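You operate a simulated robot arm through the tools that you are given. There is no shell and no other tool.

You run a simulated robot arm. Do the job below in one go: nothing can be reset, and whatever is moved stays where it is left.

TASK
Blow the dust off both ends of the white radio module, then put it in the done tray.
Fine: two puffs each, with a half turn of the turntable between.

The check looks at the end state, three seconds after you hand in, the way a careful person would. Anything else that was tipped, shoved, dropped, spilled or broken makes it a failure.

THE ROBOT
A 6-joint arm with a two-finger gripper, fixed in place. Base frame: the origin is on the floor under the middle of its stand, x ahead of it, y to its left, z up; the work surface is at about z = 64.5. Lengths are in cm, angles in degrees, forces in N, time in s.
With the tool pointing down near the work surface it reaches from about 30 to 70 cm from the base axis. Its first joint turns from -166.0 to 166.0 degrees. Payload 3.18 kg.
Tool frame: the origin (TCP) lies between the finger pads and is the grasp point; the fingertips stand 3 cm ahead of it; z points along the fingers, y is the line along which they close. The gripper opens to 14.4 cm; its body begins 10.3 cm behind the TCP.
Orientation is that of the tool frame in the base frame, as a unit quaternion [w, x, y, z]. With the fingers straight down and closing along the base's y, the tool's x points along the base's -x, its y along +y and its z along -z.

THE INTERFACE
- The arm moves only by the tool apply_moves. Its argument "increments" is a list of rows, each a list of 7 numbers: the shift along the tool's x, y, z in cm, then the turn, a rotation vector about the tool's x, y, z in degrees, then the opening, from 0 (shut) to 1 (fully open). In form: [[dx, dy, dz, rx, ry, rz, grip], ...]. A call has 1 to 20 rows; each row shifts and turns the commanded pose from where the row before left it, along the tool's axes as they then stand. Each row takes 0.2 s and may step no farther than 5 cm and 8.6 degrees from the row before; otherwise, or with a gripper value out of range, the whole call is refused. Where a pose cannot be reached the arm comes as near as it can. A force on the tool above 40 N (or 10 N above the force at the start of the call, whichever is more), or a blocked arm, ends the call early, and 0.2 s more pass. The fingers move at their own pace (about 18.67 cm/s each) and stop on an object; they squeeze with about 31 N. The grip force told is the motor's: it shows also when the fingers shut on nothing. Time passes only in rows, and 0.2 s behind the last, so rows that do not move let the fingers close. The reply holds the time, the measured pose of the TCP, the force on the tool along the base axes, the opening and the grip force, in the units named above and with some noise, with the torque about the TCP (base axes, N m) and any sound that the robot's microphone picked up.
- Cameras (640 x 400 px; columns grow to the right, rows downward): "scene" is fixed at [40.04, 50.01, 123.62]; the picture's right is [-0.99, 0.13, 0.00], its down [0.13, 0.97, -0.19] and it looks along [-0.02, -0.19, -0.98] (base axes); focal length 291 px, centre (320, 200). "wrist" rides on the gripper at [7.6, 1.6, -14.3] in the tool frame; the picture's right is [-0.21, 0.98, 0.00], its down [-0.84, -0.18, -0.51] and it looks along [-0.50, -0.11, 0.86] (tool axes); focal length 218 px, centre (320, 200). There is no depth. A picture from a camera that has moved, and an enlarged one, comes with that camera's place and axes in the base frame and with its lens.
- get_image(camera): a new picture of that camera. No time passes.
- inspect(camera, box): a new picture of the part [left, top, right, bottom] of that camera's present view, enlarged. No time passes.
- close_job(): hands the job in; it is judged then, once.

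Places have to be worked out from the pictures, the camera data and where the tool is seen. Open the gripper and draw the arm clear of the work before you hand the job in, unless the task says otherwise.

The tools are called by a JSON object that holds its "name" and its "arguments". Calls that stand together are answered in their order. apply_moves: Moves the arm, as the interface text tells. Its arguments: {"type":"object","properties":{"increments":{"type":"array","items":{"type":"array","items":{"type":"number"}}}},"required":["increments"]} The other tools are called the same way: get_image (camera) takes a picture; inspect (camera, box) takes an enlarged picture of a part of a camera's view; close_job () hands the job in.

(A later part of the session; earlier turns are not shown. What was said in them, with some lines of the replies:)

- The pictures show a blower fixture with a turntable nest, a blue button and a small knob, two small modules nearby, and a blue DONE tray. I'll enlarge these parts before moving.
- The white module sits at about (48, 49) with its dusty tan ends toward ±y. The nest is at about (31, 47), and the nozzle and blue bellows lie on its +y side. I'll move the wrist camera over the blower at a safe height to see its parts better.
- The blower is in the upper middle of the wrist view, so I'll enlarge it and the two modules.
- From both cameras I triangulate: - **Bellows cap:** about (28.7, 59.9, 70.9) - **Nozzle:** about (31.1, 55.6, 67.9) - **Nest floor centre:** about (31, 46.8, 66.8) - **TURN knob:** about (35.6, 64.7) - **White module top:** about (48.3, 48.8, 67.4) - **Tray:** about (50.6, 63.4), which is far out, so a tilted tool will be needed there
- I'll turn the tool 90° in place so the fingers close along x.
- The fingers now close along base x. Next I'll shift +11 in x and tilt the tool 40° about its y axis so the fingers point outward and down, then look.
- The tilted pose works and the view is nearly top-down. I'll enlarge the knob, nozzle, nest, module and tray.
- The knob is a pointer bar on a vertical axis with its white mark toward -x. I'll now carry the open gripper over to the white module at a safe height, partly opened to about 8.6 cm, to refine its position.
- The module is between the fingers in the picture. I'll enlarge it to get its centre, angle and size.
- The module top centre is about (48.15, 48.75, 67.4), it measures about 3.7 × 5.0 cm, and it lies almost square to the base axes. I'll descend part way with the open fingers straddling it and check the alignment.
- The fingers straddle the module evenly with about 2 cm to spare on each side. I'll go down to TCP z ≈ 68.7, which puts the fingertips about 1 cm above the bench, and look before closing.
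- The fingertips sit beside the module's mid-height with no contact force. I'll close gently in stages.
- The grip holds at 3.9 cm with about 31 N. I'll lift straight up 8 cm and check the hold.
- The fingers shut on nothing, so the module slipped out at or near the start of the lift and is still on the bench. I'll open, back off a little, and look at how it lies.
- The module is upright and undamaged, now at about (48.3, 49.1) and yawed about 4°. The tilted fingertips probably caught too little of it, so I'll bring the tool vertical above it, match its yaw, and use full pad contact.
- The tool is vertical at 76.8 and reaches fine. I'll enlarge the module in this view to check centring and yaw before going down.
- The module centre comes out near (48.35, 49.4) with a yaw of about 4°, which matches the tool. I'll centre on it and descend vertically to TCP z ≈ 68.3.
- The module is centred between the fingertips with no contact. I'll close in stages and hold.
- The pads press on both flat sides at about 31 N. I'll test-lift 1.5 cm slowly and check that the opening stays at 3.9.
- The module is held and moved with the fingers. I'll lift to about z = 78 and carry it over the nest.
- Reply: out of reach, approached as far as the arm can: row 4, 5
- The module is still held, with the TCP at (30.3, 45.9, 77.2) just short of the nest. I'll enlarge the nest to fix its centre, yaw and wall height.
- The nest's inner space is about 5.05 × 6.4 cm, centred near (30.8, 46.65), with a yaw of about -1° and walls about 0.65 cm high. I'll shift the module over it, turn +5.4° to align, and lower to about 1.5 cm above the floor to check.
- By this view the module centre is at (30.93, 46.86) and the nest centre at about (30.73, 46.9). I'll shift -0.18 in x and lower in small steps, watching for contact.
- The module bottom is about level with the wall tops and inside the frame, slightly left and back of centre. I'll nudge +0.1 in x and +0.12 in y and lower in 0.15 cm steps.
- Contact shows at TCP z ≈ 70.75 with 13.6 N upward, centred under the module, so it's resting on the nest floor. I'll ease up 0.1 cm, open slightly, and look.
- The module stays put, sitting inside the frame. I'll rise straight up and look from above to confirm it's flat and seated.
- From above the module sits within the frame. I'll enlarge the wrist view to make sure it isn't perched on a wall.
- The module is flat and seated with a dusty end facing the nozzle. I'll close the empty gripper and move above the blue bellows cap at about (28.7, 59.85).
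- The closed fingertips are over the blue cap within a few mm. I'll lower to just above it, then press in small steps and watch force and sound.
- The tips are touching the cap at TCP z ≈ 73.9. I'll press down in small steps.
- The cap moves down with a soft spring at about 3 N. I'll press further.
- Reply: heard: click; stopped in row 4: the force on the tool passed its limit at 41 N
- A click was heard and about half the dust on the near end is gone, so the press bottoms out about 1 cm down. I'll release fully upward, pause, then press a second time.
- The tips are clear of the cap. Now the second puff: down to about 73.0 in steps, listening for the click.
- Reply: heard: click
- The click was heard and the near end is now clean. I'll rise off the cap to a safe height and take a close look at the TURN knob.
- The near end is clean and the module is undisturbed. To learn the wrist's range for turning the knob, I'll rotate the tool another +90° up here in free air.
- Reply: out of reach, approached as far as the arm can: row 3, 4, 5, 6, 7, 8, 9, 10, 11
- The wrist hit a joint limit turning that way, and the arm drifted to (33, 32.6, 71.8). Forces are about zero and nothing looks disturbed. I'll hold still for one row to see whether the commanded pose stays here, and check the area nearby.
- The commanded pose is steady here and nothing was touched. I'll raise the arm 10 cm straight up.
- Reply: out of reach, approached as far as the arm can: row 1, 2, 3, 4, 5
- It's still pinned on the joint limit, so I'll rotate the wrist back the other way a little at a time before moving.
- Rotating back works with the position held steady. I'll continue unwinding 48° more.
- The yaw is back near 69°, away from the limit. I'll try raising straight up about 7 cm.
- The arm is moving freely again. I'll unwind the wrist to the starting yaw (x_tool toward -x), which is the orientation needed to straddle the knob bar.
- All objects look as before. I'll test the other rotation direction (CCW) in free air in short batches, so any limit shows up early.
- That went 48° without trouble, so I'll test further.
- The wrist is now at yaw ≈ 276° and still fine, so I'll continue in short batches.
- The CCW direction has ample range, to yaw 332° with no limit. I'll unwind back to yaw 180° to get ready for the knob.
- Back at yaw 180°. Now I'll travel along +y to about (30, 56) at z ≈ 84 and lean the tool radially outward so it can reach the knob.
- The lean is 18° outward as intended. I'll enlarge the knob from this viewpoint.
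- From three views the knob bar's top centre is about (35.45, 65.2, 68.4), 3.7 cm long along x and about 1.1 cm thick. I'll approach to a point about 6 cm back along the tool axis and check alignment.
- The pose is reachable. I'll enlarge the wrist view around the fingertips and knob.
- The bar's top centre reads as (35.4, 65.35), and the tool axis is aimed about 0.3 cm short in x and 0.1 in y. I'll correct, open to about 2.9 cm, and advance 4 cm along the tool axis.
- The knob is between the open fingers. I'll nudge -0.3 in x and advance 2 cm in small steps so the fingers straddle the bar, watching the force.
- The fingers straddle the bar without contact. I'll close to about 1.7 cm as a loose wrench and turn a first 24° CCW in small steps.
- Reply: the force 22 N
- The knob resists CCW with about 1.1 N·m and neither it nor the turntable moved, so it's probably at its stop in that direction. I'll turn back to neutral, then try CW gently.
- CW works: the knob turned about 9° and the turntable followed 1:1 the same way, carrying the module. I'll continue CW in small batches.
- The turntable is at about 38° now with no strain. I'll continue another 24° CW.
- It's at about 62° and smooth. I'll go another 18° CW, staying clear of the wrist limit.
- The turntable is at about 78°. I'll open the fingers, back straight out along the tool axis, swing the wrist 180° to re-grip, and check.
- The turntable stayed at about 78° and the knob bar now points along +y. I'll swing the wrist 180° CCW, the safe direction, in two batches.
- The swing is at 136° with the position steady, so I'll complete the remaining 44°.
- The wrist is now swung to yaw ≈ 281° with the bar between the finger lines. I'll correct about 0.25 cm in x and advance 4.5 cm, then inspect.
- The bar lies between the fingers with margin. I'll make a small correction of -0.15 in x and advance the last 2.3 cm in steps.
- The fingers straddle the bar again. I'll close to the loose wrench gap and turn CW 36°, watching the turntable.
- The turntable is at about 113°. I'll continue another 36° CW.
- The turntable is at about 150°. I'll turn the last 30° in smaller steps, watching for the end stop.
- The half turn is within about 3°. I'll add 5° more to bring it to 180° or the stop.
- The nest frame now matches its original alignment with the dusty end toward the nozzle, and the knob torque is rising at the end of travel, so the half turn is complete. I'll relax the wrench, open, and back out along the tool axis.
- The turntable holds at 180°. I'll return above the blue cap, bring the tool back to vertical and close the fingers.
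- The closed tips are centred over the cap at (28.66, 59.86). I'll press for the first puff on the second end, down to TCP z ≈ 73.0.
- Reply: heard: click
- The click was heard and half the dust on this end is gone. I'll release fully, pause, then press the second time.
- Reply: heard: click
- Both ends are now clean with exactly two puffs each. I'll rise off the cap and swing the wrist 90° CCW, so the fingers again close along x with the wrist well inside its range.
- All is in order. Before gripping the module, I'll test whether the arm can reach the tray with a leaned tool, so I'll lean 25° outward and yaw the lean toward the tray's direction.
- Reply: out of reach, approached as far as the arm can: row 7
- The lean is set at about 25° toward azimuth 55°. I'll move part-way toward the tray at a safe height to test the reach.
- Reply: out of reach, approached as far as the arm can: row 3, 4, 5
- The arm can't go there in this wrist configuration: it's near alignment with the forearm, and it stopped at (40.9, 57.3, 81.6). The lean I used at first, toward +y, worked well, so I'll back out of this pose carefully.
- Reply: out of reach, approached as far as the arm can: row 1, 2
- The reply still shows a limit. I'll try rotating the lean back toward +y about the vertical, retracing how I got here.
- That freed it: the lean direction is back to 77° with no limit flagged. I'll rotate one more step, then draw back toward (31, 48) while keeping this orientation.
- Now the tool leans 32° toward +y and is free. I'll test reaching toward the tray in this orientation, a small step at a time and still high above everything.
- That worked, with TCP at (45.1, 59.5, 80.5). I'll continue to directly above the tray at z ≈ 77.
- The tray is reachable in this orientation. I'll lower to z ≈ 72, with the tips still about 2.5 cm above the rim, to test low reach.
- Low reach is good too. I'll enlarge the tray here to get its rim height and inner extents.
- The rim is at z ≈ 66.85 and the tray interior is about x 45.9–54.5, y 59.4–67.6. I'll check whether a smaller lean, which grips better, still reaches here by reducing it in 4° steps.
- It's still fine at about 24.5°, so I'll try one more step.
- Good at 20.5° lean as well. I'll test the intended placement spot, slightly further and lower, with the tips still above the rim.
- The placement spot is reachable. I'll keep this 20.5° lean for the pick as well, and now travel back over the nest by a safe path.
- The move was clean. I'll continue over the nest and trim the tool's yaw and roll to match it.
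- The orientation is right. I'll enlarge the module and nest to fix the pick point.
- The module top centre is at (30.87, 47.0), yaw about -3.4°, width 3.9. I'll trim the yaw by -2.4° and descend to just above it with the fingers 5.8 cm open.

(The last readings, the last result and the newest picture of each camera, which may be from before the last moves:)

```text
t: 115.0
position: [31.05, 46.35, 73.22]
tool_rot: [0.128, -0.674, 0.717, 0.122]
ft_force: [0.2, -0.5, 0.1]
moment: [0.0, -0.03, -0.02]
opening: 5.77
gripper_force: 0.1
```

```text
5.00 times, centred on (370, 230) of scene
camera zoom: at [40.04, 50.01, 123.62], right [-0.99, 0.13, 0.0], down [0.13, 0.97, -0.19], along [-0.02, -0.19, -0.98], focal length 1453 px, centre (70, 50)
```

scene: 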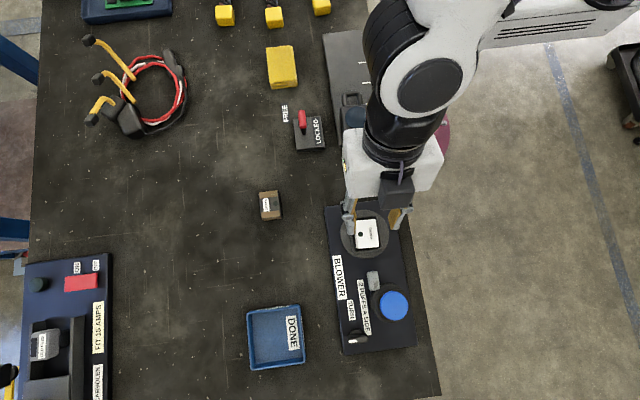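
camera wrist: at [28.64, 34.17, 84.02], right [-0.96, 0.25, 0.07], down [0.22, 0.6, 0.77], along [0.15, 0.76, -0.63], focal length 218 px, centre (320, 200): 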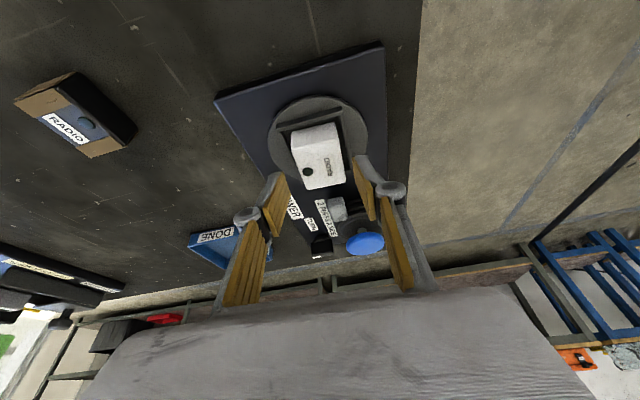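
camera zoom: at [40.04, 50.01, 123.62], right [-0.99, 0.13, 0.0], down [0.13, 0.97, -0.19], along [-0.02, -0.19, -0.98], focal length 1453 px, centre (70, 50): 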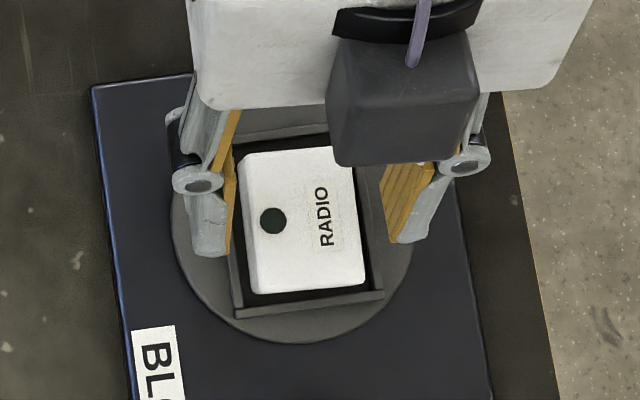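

The fingers are centred on the module within about 2 mm. I'll lower the last 2.3 cm to TCP z ≈ 70.9, tips just above the nest walls, watching for contact.

{"name": "apply_moves", "arguments": {"increments": [[0.34, 0.02, 0.855, 0, 0, 0, 0.4], [0.3, 0.01, 0.75, 0, 0, 0, 0.4], [0.21, 0.01, 0.53, 0, 0, 0, 0.4], [0, 0, 0, 0, 0, 0, 0.4]]}}

{"name": "inspect", "arguments": {"camera": "wrist", "box": [240, 90, 400, 220]}}

{"name": "inspect", "arguments": {"camera": "scene", "box": [320, 190, 420, 270]}}

```text
t: 116.0
position: [30.96, 46.16, 71.04]
tool_rot: [0.128, -0.675, 0.717, 0.122]
ft_force: [-0.1, -0.4, -0.5]
moment: [-0.03, -0.01, -0.04]
opening: 5.77
gripper_force: 0.0
```

```text
3.08 times, centred on (320, 155) of wrist
camera zoom: at [28.58, 34.13, 81.76], right [-0.96, 0.25, 0.07], down [0.22, 0.6, 0.77], along [0.15, 0.76, -0.63], focal length 672 px, centre (320, 338)
```

zoom: 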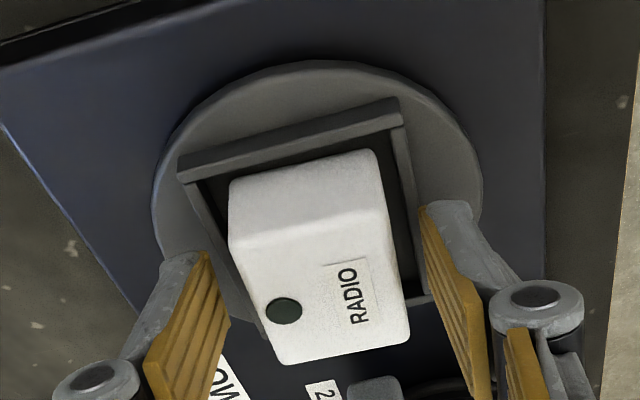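

```text
5.00 times, centred on (370, 230) of scene
camera zoom: at [40.04, 50.01, 123.62], right [-0.99, 0.13, 0.0], down [0.13, 0.97, -0.19], along [-0.02, -0.19, -0.98], focal length 1453 px, centre (70, 50)
```

zoom: 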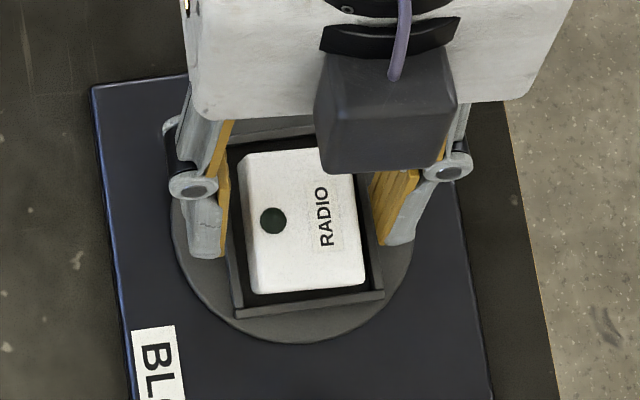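

The fingers are evenly spaced on both sides with no contact. I'll close in stages onto the module and hold.

{"name": "apply_moves", "arguments": {"increments": [[0, 0, 0, 0, 0, 0, 0.34], [0, 0, 0, 0, 0, 0, 0.3], [0, 0, 0, 0, 0, 0, 0.28], [0, 0, 0, 0, 0, 0, 0.26], [0, 0, 0, 0, 0, 0, 0.2], [0, 0, 0, 0, 0, 0, 0.2], [0, 0, 0, 0, 0, 0, 0.2]]}}

{"name": "inspect", "arguments": {"camera": "wrist", "box": [240, 90, 400, 220]}}

```text
t: 117.6
position: [30.87, 46.22, 71.08]
tool_rot: [0.128, -0.674, 0.717, 0.121]
ft_force: [1.1, -0.9, 0.0]
moment: [-0.02, 0.0, 0.0]
opening: 3.93
gripper_force: 31.1
```

```text
3.08 times, centred on (320, 155) of wrist
camera zoom: at [28.57, 34.12, 81.76], right [-0.96, 0.25, 0.07], down [0.22, 0.6, 0.77], along [0.15, 0.76, -0.63], focal length 672 px, centre (320, 338)
```

zoom: 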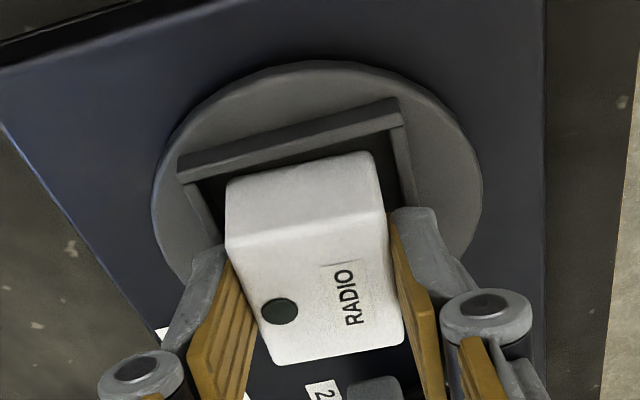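

The grip reads 3.93 cm at 31 N. I'll test-lift slowly about 2 cm and check the hold.

{"name": "apply_moves", "arguments": {"increments": [[-0.07, 0, -0.187, 0, 0, 0, 0.2], [-0.104, 0, -0.281, 0, 0, 0, 0.2], [-0.139, 0, -0.375, 0, 0, 0, 0.2], [-0.139, 0, -0.375, 0, 0, 0, 0.2], [-0.139, 0, -0.375, 0, 0, 0, 0.2], [-0.139, 0, -0.375, 0, 0, 0, 0.2], [0, 0, 0, 0, 0, 0, 0.2]]}}

{"name": "inspect", "arguments": {"camera": "wrist", "box": [240, 90, 400, 220]}}

{"name": "inspect", "arguments": {"camera": "scene", "box": [320, 190, 420, 270]}}

```text
t: 119.2
position: [30.85, 46.21, 73.16]
tool_rot: [0.128, -0.674, 0.717, 0.122]
ft_force: [0.1, 0.3, -0.9]
moment: [-0.03, -0.03, 0.03]
opening: 3.93
gripper_force: 30.8
```

```text
3.08 times, centred on (320, 155) of wrist
camera zoom: at [28.59, 34.14, 83.95], right [-0.96, 0.25, 0.07], down [0.22, 0.6, 0.77], along [0.15, 0.76, -0.63], focal length 672 px, centre (320, 338)
```

zoom: 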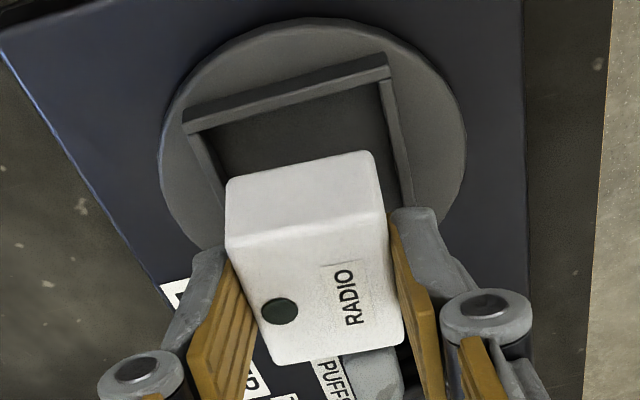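

```text
5.00 times, centred on (370, 230) of scene
camera zoom: at [40.04, 50.01, 123.62], right [-0.99, 0.13, 0.0], down [0.13, 0.97, -0.19], along [-0.02, -0.19, -0.98], focal length 1453 px, centre (70, 50)
```

zoom: 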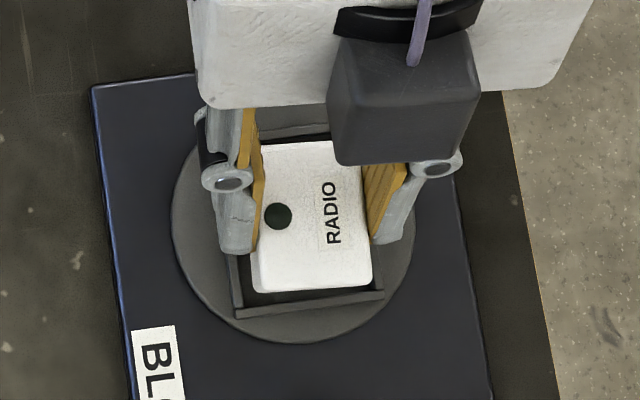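

The module is held firmly and level, and the nest is empty below it. I'll lift to z ≈ 79 and start toward the tray along the tested path.

{"name": "apply_moves", "arguments": {"increments": [[-0.35, 0, -0.94, 0, 0, 0, 0.2], [-0.52, 0, -1.4, 0, 0, 0, 0.2], [-0.52, 0, -1.4, 0, 0, 0, 0.2], [-0.52, 0, -1.4, 0, 0, 0, 0.2], [-0.25, 0, -0.6, 0, 0, 0, 0.2], [-0.8, -0.9, 0.36, 0, 0, 0, 0.2], [-1.274, -1.516, 0.576, 0, 0, 0, 0.2], [-1.274, -1.516, 0.576, 0, 0, 0, 0.2], [-1.274, -1.516, 0.576, 0, 0, 0, 0.2], [-1.274, -1.516, 0.576, 0, 0, 0, 0.2], [-0.6, -0.7, 0.25, 0, 0, 0, 0.2], [0, 0, 0, 0, 0, 0, 0.2]]}}

{"name": "get_image", "arguments": {"camera": "wrist"}}

```text
t: 121.8
position: [39.16, 52.76, 78.9]
tool_rot: [0.128, -0.675, 0.717, 0.122]
ft_force: [-0.2, 0.6, -0.8]
moment: [-0.01, 0.02, 0.03]
opening: 3.89
gripper_force: 30.5
```

```text
taken
camera wrist: at [36.88, 40.73, 89.57], right [-0.96, 0.25, 0.07], down [0.22, 0.6, 0.77], along [0.15, 0.76, -0.63], focal length 218 px, centre (320, 200)
```

wrist: 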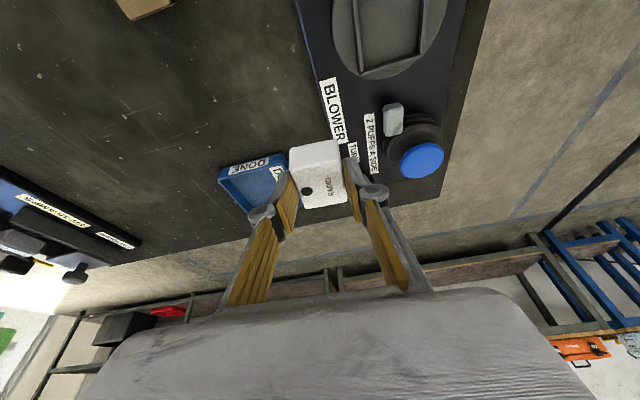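

The module is still held. Next leg, following the tested line, goes to above the tray with the module's bottom still about 1 cm over the rim.

{"name": "apply_moves", "arguments": {"increments": [[-0.7, -0.8, 0.45, 0, 0, 0, 0.2], [-1.1, -1.3, 0.73, 0, 0, 0, 0.2], [-1.1, -1.3, 0.73, 0, 0, 0, 0.2], [-1.1, -1.3, 0.73, 0, 0, 0, 0.2], [-0.46, -0.93, 1.16, 0, 0, 0, 0.2], [-0.46, -0.93, 1.16, 0, 0, 0, 0.2], [-0.46, -0.93, 1.16, 0, 0, 0, 0.2], [-0.46, -0.93, 1.16, 0, 0, 0, 0.2], [-0.46, -0.93, 1.16, 0, 0, 0, 0.2], [-0.46, -0.93, 1.16, 0, 0, 0, 0.2], [0, 0, 0, 0, 0, 0, 0.2]]}}

{"name": "get_image", "arguments": {"camera": "wrist"}}

{"name": "inspect", "arguments": {"camera": "wrist", "box": [220, 70, 400, 220]}}

{"name": "get_image", "arguments": {"camera": "scene"}}

```text
t: 124.2
position: [50.13, 61.91, 72.23]
tool_rot: [0.128, -0.674, 0.717, 0.122]
ft_force: [1.0, -0.8, -0.3]
moment: [0.01, -0.02, 0.03]
opening: 3.92
gripper_force: 30.8
```

```text
taken
camera wrist: at [47.78, 49.91, 82.92], right [-0.96, 0.26, 0.07], down [0.22, 0.6, 0.77], along [0.15, 0.76, -0.63], focal length 218 px, centre (320, 200)
```

wrist: 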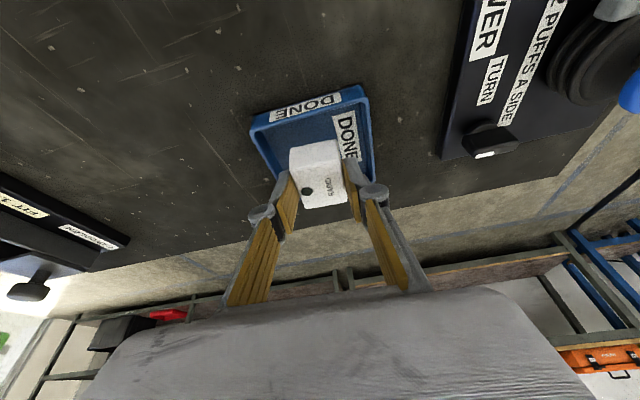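

```text
2.67 times, centred on (310, 145) of wrist
camera zoom: at [47.78, 49.91, 82.92], right [-0.96, 0.26, 0.07], down [0.22, 0.6, 0.77], along [0.15, 0.76, -0.63], focal length 582 px, centre (347, 347)
```

zoom: 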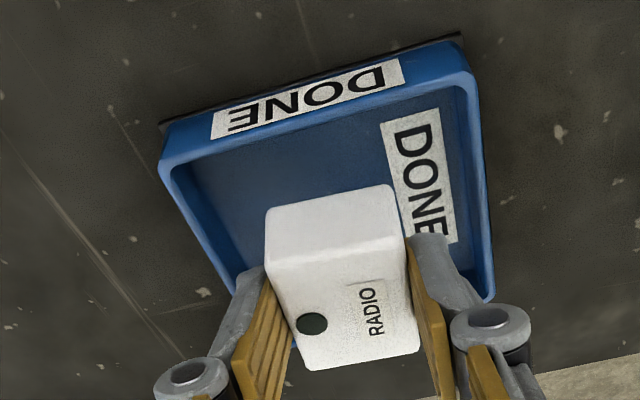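

```text
taken
```

scene: 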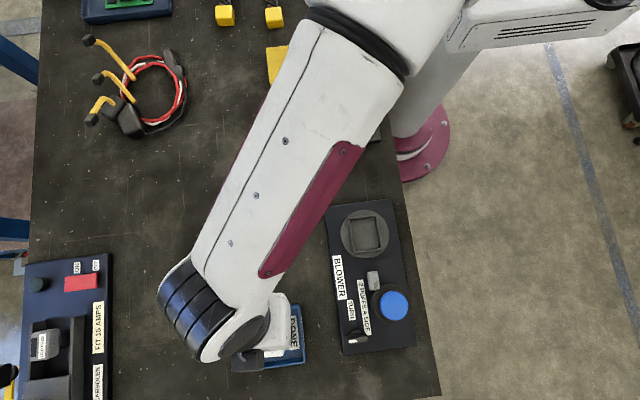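

The module centre is at about (50.1, 62.7) and the tray centre at about (50.0, 63.3). I'll shift slightly and lower the module into the tray to about 0.4 cm above its floor.

{"name": "apply_moves", "arguments": {"increments": [[-0.46, 0.13, 0.17, 0, 0, 0, 0.2], [0.226, 0, 0.61, 0, 0, 0, 0.2], [0.226, 0, 0.61, 0, 0, 0, 0.2], [0.226, 0, 0.61, 0, 0, 0, 0.2], [0.226, 0, 0.61, 0, 0, 0, 0.2], [0, 0, 0, 0, 0, 0, 0.2]]}}

{"name": "inspect", "arguments": {"camera": "wrist", "box": [220, 70, 400, 220]}}

```text
t: 125.6
position: [49.75, 62.31, 69.62]
tool_rot: [0.128, -0.674, 0.717, 0.123]
ft_force: [1.0, -0.1, -0.6]
moment: [-0.02, -0.01, 0.01]
opening: 3.92
gripper_force: 30.5
```

```text
2.67 times, centred on (310, 145) of wrist
camera zoom: at [47.48, 50.33, 80.31], right [-0.96, 0.25, 0.07], down [0.22, 0.6, 0.77], along [0.15, 0.76, -0.63], focal length 582 px, centre (347, 347)
```

zoom: 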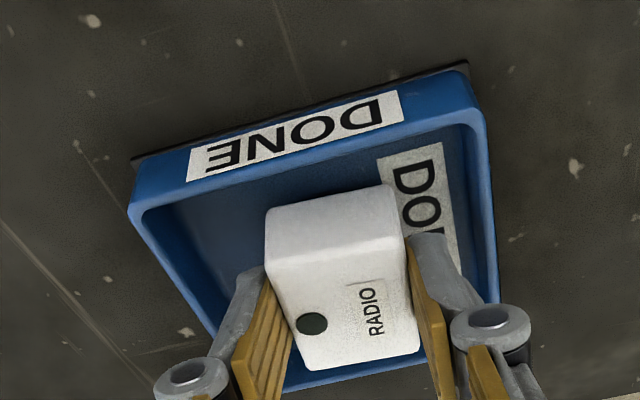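

The module is inside the tray, slightly toward -x. I'll nudge +0.25 in x and lower in 0.15 cm steps until it touches the floor.

{"name": "apply_moves", "arguments": {"increments": [[0, -0.25, 0, 0, 0, 0, 0.2], [0.052, 0, 0.14, 0, 0, 0, 0.2], [0.052, 0, 0.14, 0, 0, 0, 0.2], [0, 0, 0, 0, 0, 0, 0.2]]}}

```text
t: 126.6
position: [50.04, 62.36, 69.27]
tool_rot: [0.129, -0.675, 0.716, 0.122]
ft_force: [0.3, 0.2, -0.4]
moment: [0.0, 0.0, -0.01]
opening: 3.91
gripper_force: 30.9
```

No contact yet, so I'll continue down in small steps.

{"name": "apply_moves", "arguments": {"increments": [[0.052, 0, 0.14, 0, 0, 0, 0.2], [0.035, 0, 0.094, 0, 0, 0, 0.2], [0, 0, 0, 0, 0, 0, 0.2]]}}

```text
t: 127.4
position: [49.92, 62.27, 69.17]
tool_rot: [0.128, -0.675, 0.716, 0.122]
ft_force: [-0.7, 0.3, -1.2]
moment: [-0.01, -0.01, 0.0]
opening: 3.91
gripper_force: 31.4
```

{"name": "apply_moves", "arguments": {"increments": [[0.035, 0, 0.094, 0, 0, 0, 0.2], [0.035, 0, 0.094, 0, 0, 0, 0.2], [0, 0, 0, 0, 0, 0, 0.2]]}}

{"name": "inspect", "arguments": {"camera": "wrist", "box": [220, 70, 400, 220]}}

```text
t: 128.2
position: [49.99, 62.31, 69.08]
tool_rot: [0.13, -0.674, 0.717, 0.122]
ft_force: [-5.0, -3.6, 15.0]
moment: [-0.29, 0.2, 0.01]
opening: 3.9
gripper_force: 30.8
```

```text
2.67 times, centred on (310, 145) of wrist
camera zoom: at [47.66, 50.27, 79.72], right [-0.96, 0.25, 0.07], down [0.22, 0.6, 0.77], along [0.15, 0.76, -0.63], focal length 582 px, centre (347, 347)
```

zoom: 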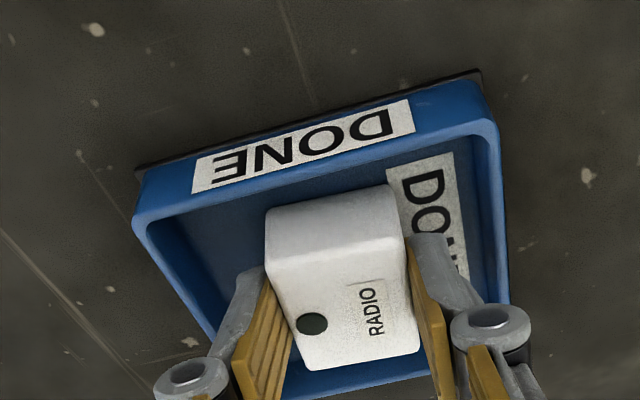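

It's touching the tray floor with 15 N upward at the expected height. I'll ease up 0.1 cm and open the fingers just enough to release.

{"name": "apply_moves", "arguments": {"increments": [[-0.035, 0, -0.094, 0, 0, 0, 0.2], [0, 0, 0, 0, 0, 0, 0.29], [0, 0, 0, 0, 0, 0, 0.31], [0, 0, 0, 0, 0, 0, 0.33], [0, 0, 0, 0, 0, 0, 0.33]]}}

{"name": "inspect", "arguments": {"camera": "wrist", "box": [220, 70, 400, 220]}}

```text
t: 129.4
position: [49.94, 62.25, 69.03]
tool_rot: [0.128, -0.675, 0.717, 0.121]
ft_force: [-0.5, 0.8, 0.3]
moment: [0.01, 0.02, -0.03]
opening: 4.77
gripper_force: 0.0
```

```text
2.67 times, centred on (310, 145) of wrist
camera zoom: at [47.66, 50.28, 79.73], right [-0.96, 0.25, 0.07], down [0.22, 0.6, 0.77], along [0.15, 0.76, -0.63], focal length 582 px, centre (347, 347)
```

zoom: 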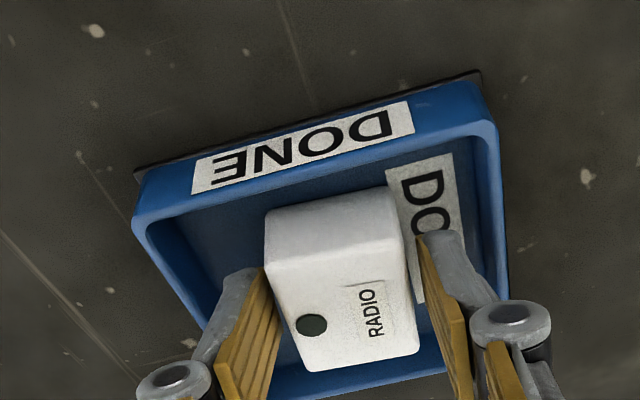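

The module rests flat and free with clearance on both sides. I'll withdraw straight up slowly, keeping the opening fixed.

{"name": "apply_moves", "arguments": {"increments": [[-0.104, 0, -0.281, 0, 0, 0, 0.33], [-0.174, 0, -0.4685, 0, 0, 0, 0.33], [-0.244, 0, -0.656, 0, 0, 0, 0.33], [-0.278, 0, -0.75, 0, 0, 0, 0.33], [0.13, -0.02, -0.795, 0, 0, 0, 0.33], [0, 0, 0, 0, 0, 0, 0.33]]}}

{"name": "inspect", "arguments": {"camera": "wrist", "box": [220, 70, 400, 220]}}

```text
t: 130.8
position: [50.13, 61.95, 72.17]
tool_rot: [0.129, -0.674, 0.717, 0.122]
ft_force: [-0.1, 0.6, 0.0]
moment: [0.01, -0.01, 0.03]
opening: 4.73
gripper_force: 0.1
```

```text
2.67 times, centred on (310, 145) of wrist
camera zoom: at [47.77, 49.8, 82.77], right [-0.96, 0.25, 0.07], down [0.22, 0.6, 0.77], along [0.15, 0.76, -0.63], focal length 582 px, centre (347, 347)
```

zoom: 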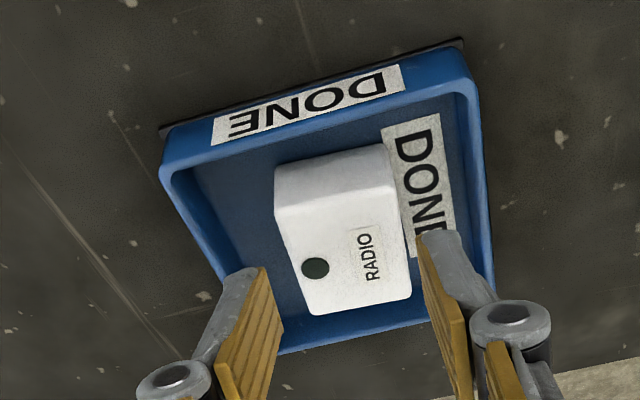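

The module lies flat in the DONE tray with both ends clean. I'll retreat along the tested path, away from the work.

{"name": "apply_moves", "arguments": {"increments": [[0.46, 0.93, -1.16, 0, 0, 0, 0.33], [0.46, 0.93, -1.16, 0, 0, 0, 0.33], [0.46, 0.93, -1.16, 0, 0, 0, 0.33], [0.46, 0.93, -1.16, 0, 0, 0, 0.33], [0.46, 0.93, -1.16, 0, 0, 0, 0.33], [0.46, 0.93, -1.16, 0, 0, 0, 0.33], [1.1, 1.3, -0.73, 0, 0, 0, 0.33], [1.1, 1.3, -0.73, 0, 0, 0, 0.33], [1.1, 1.3, -0.73, 0, 0, 0, 0.33], [1.274, 1.516, -0.576, 0, 0, 0, 0.33], [1.274, 1.516, -0.576, 0, 0, 0, 0.33], [1.274, 1.516, -0.576, 0, 0, 0, 0.33], [1.274, 1.516, -0.576, 0, 0, 0, 0.33], [1.274, 1.516, -0.576, 0, 0, 0, 0.33], [1.274, 1.516, -0.576, 0, 0, 0, 0.33], [0, 0, 0, 0, 0, 0, 0.5], [0, 0, 0, 0, 0, 0, 1], [0, 0, 0, 0, 0, 0, 1]]}}

{"name": "get_image", "arguments": {"camera": "scene"}}

{"name": "get_image", "arguments": {"camera": "wrist"}}

```text
t: 134.6
position: [30.44, 45.85, 79.24]
tool_rot: [0.129, -0.674, 0.717, 0.122]
ft_force: [-0.7, 0.3, -0.9]
moment: [0.02, -0.01, 0.04]
opening: 14.4
gripper_force: 0.1
```

```text
taken
```

scene: 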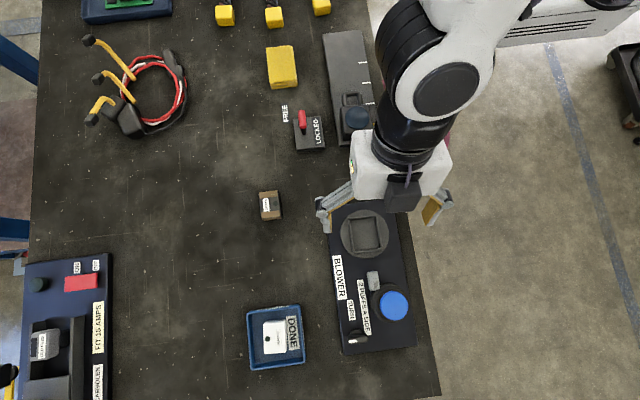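

```text
taken
camera wrist: at [28.11, 33.72, 89.88], right [-0.96, 0.25, 0.07], down [0.22, 0.6, 0.77], along [0.15, 0.76, -0.63], focal length 218 px, centre (320, 200)
```

wrist: 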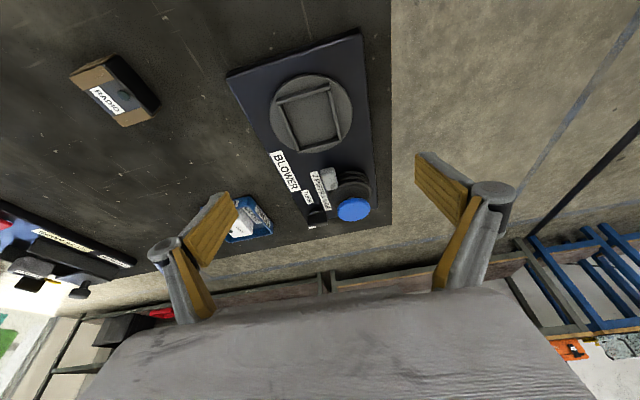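

The module is in the tray and everything else is in place. I'll bring the tool upright, raise it, and draw it back clear of the fixture.

{"name": "apply_moves", "arguments": {"increments": [[0, 0, -1.5, 0, 6.8, 0, 1], [0, 0, -1.5, 0, 6.8, 0, 1], [0, 0, -1.5, 0, 6.8, 0, 1], [0, 0, -2.0, 0, 0, 0, 1], [0, 0, -2.0, 0, 0, 0, 1], [2.5, 0, -0.5, 0, 0, 0, 1], [2.5, 0, 0, 0, 0, 0, 1], [2.5, 0, 0, 0, 0, 0, 1], [2.5, 0, 0, 0, 0, 0, 1], [0, 0, 0, 0, 0, 0, 1]]}}

{"name": "get_image", "arguments": {"camera": "scene"}}

{"name": "inspect", "arguments": {"camera": "scene", "box": [230, 290, 320, 380]}}

{"name": "inspect", "arguments": {"camera": "scene", "box": [310, 190, 430, 360]}}

```text
t: 136.8
position: [29.77, 34.74, 88.05]
tool_rot: [0.001, -0.685, 0.728, 0.001]
ft_force: [0.0, -1.0, -0.4]
moment: [0.03, -0.01, -0.03]
opening: 14.41
gripper_force: 0.1
```

```text
taken
```

scene: 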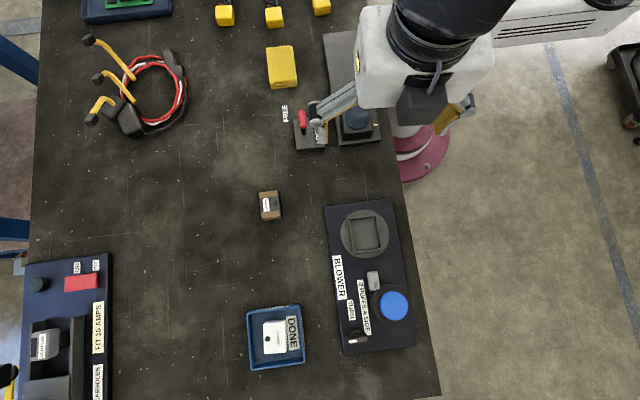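

```text
4.44 times, centred on (275, 335) of scene
camera zoom: at [40.04, 50.01, 123.62], right [-0.99, 0.13, 0.0], down [0.13, 0.97, -0.19], along [-0.02, -0.19, -0.98], focal length 1291 px, centre (520, -400)
```

zoom: 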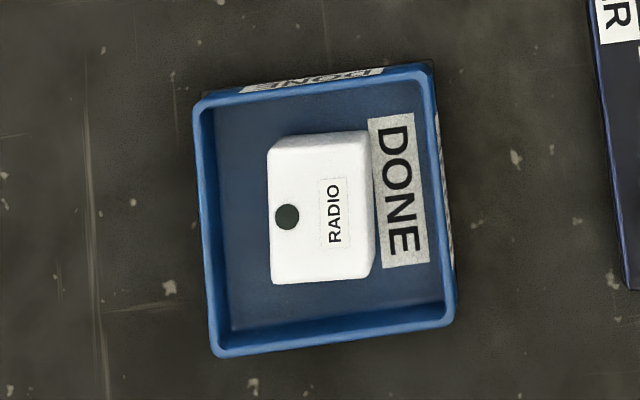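

```text
2.35 times, centred on (370, 275) of scene
camera zoom: at [40.04, 50.01, 123.62], right [-0.99, 0.13, 0.0], down [0.13, 0.97, -0.19], along [-0.02, -0.19, -0.98], focal length 684 px, centre (202, 24)
```

zoom: 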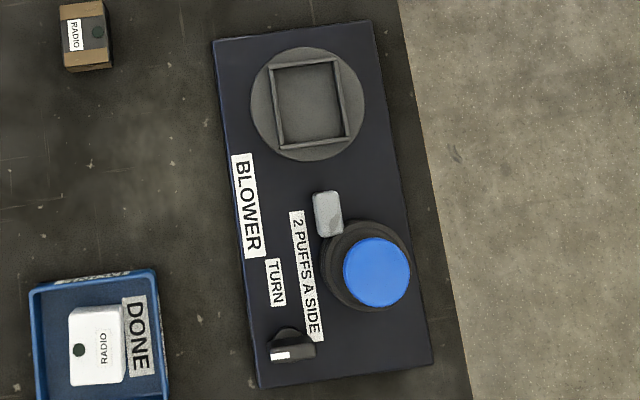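

The white module lies flat in the DONE tray with both ends clean. The blower button is up and the turntable is at the half turn. The dark module, the lever and everything else look untouched, and the gripper is open and clear, so I'm handing in.

{"name": "close_job", "arguments": {}}

```text
The job is handed in.
```

The white radio module is in the DONE tray, lying flat, with both ends blown clean. Each end got two puffs, with a half turn of the turntable between them. The job is handed in; I don't have the check result.

- **First pick-up slipped:** my first grip on the module let go as I lifted. It stayed upright, shifted a few millimetres, and the second grip held.
- **Arm drifted once:** while testing the wrist's range I hit a joint limit, and the arm moved by itself to near the slide and the FREE/LOCKED lever. I saw no contact, and the forces stayed near zero.
- **First puff pressed hard:** it bottomed out at 41 N and tripped the force stop. The other three presses stopped short of that.
- **Knob tried the wrong way first:** the TURN knob resisted at about 1.1 N·m counter-clockwise, so I turned it clockwise. The turntable is still at the half-turn position.

In the last pictures the dark module, the tray and the other items look just as they did at the start. The gripper is open and drawn clear.
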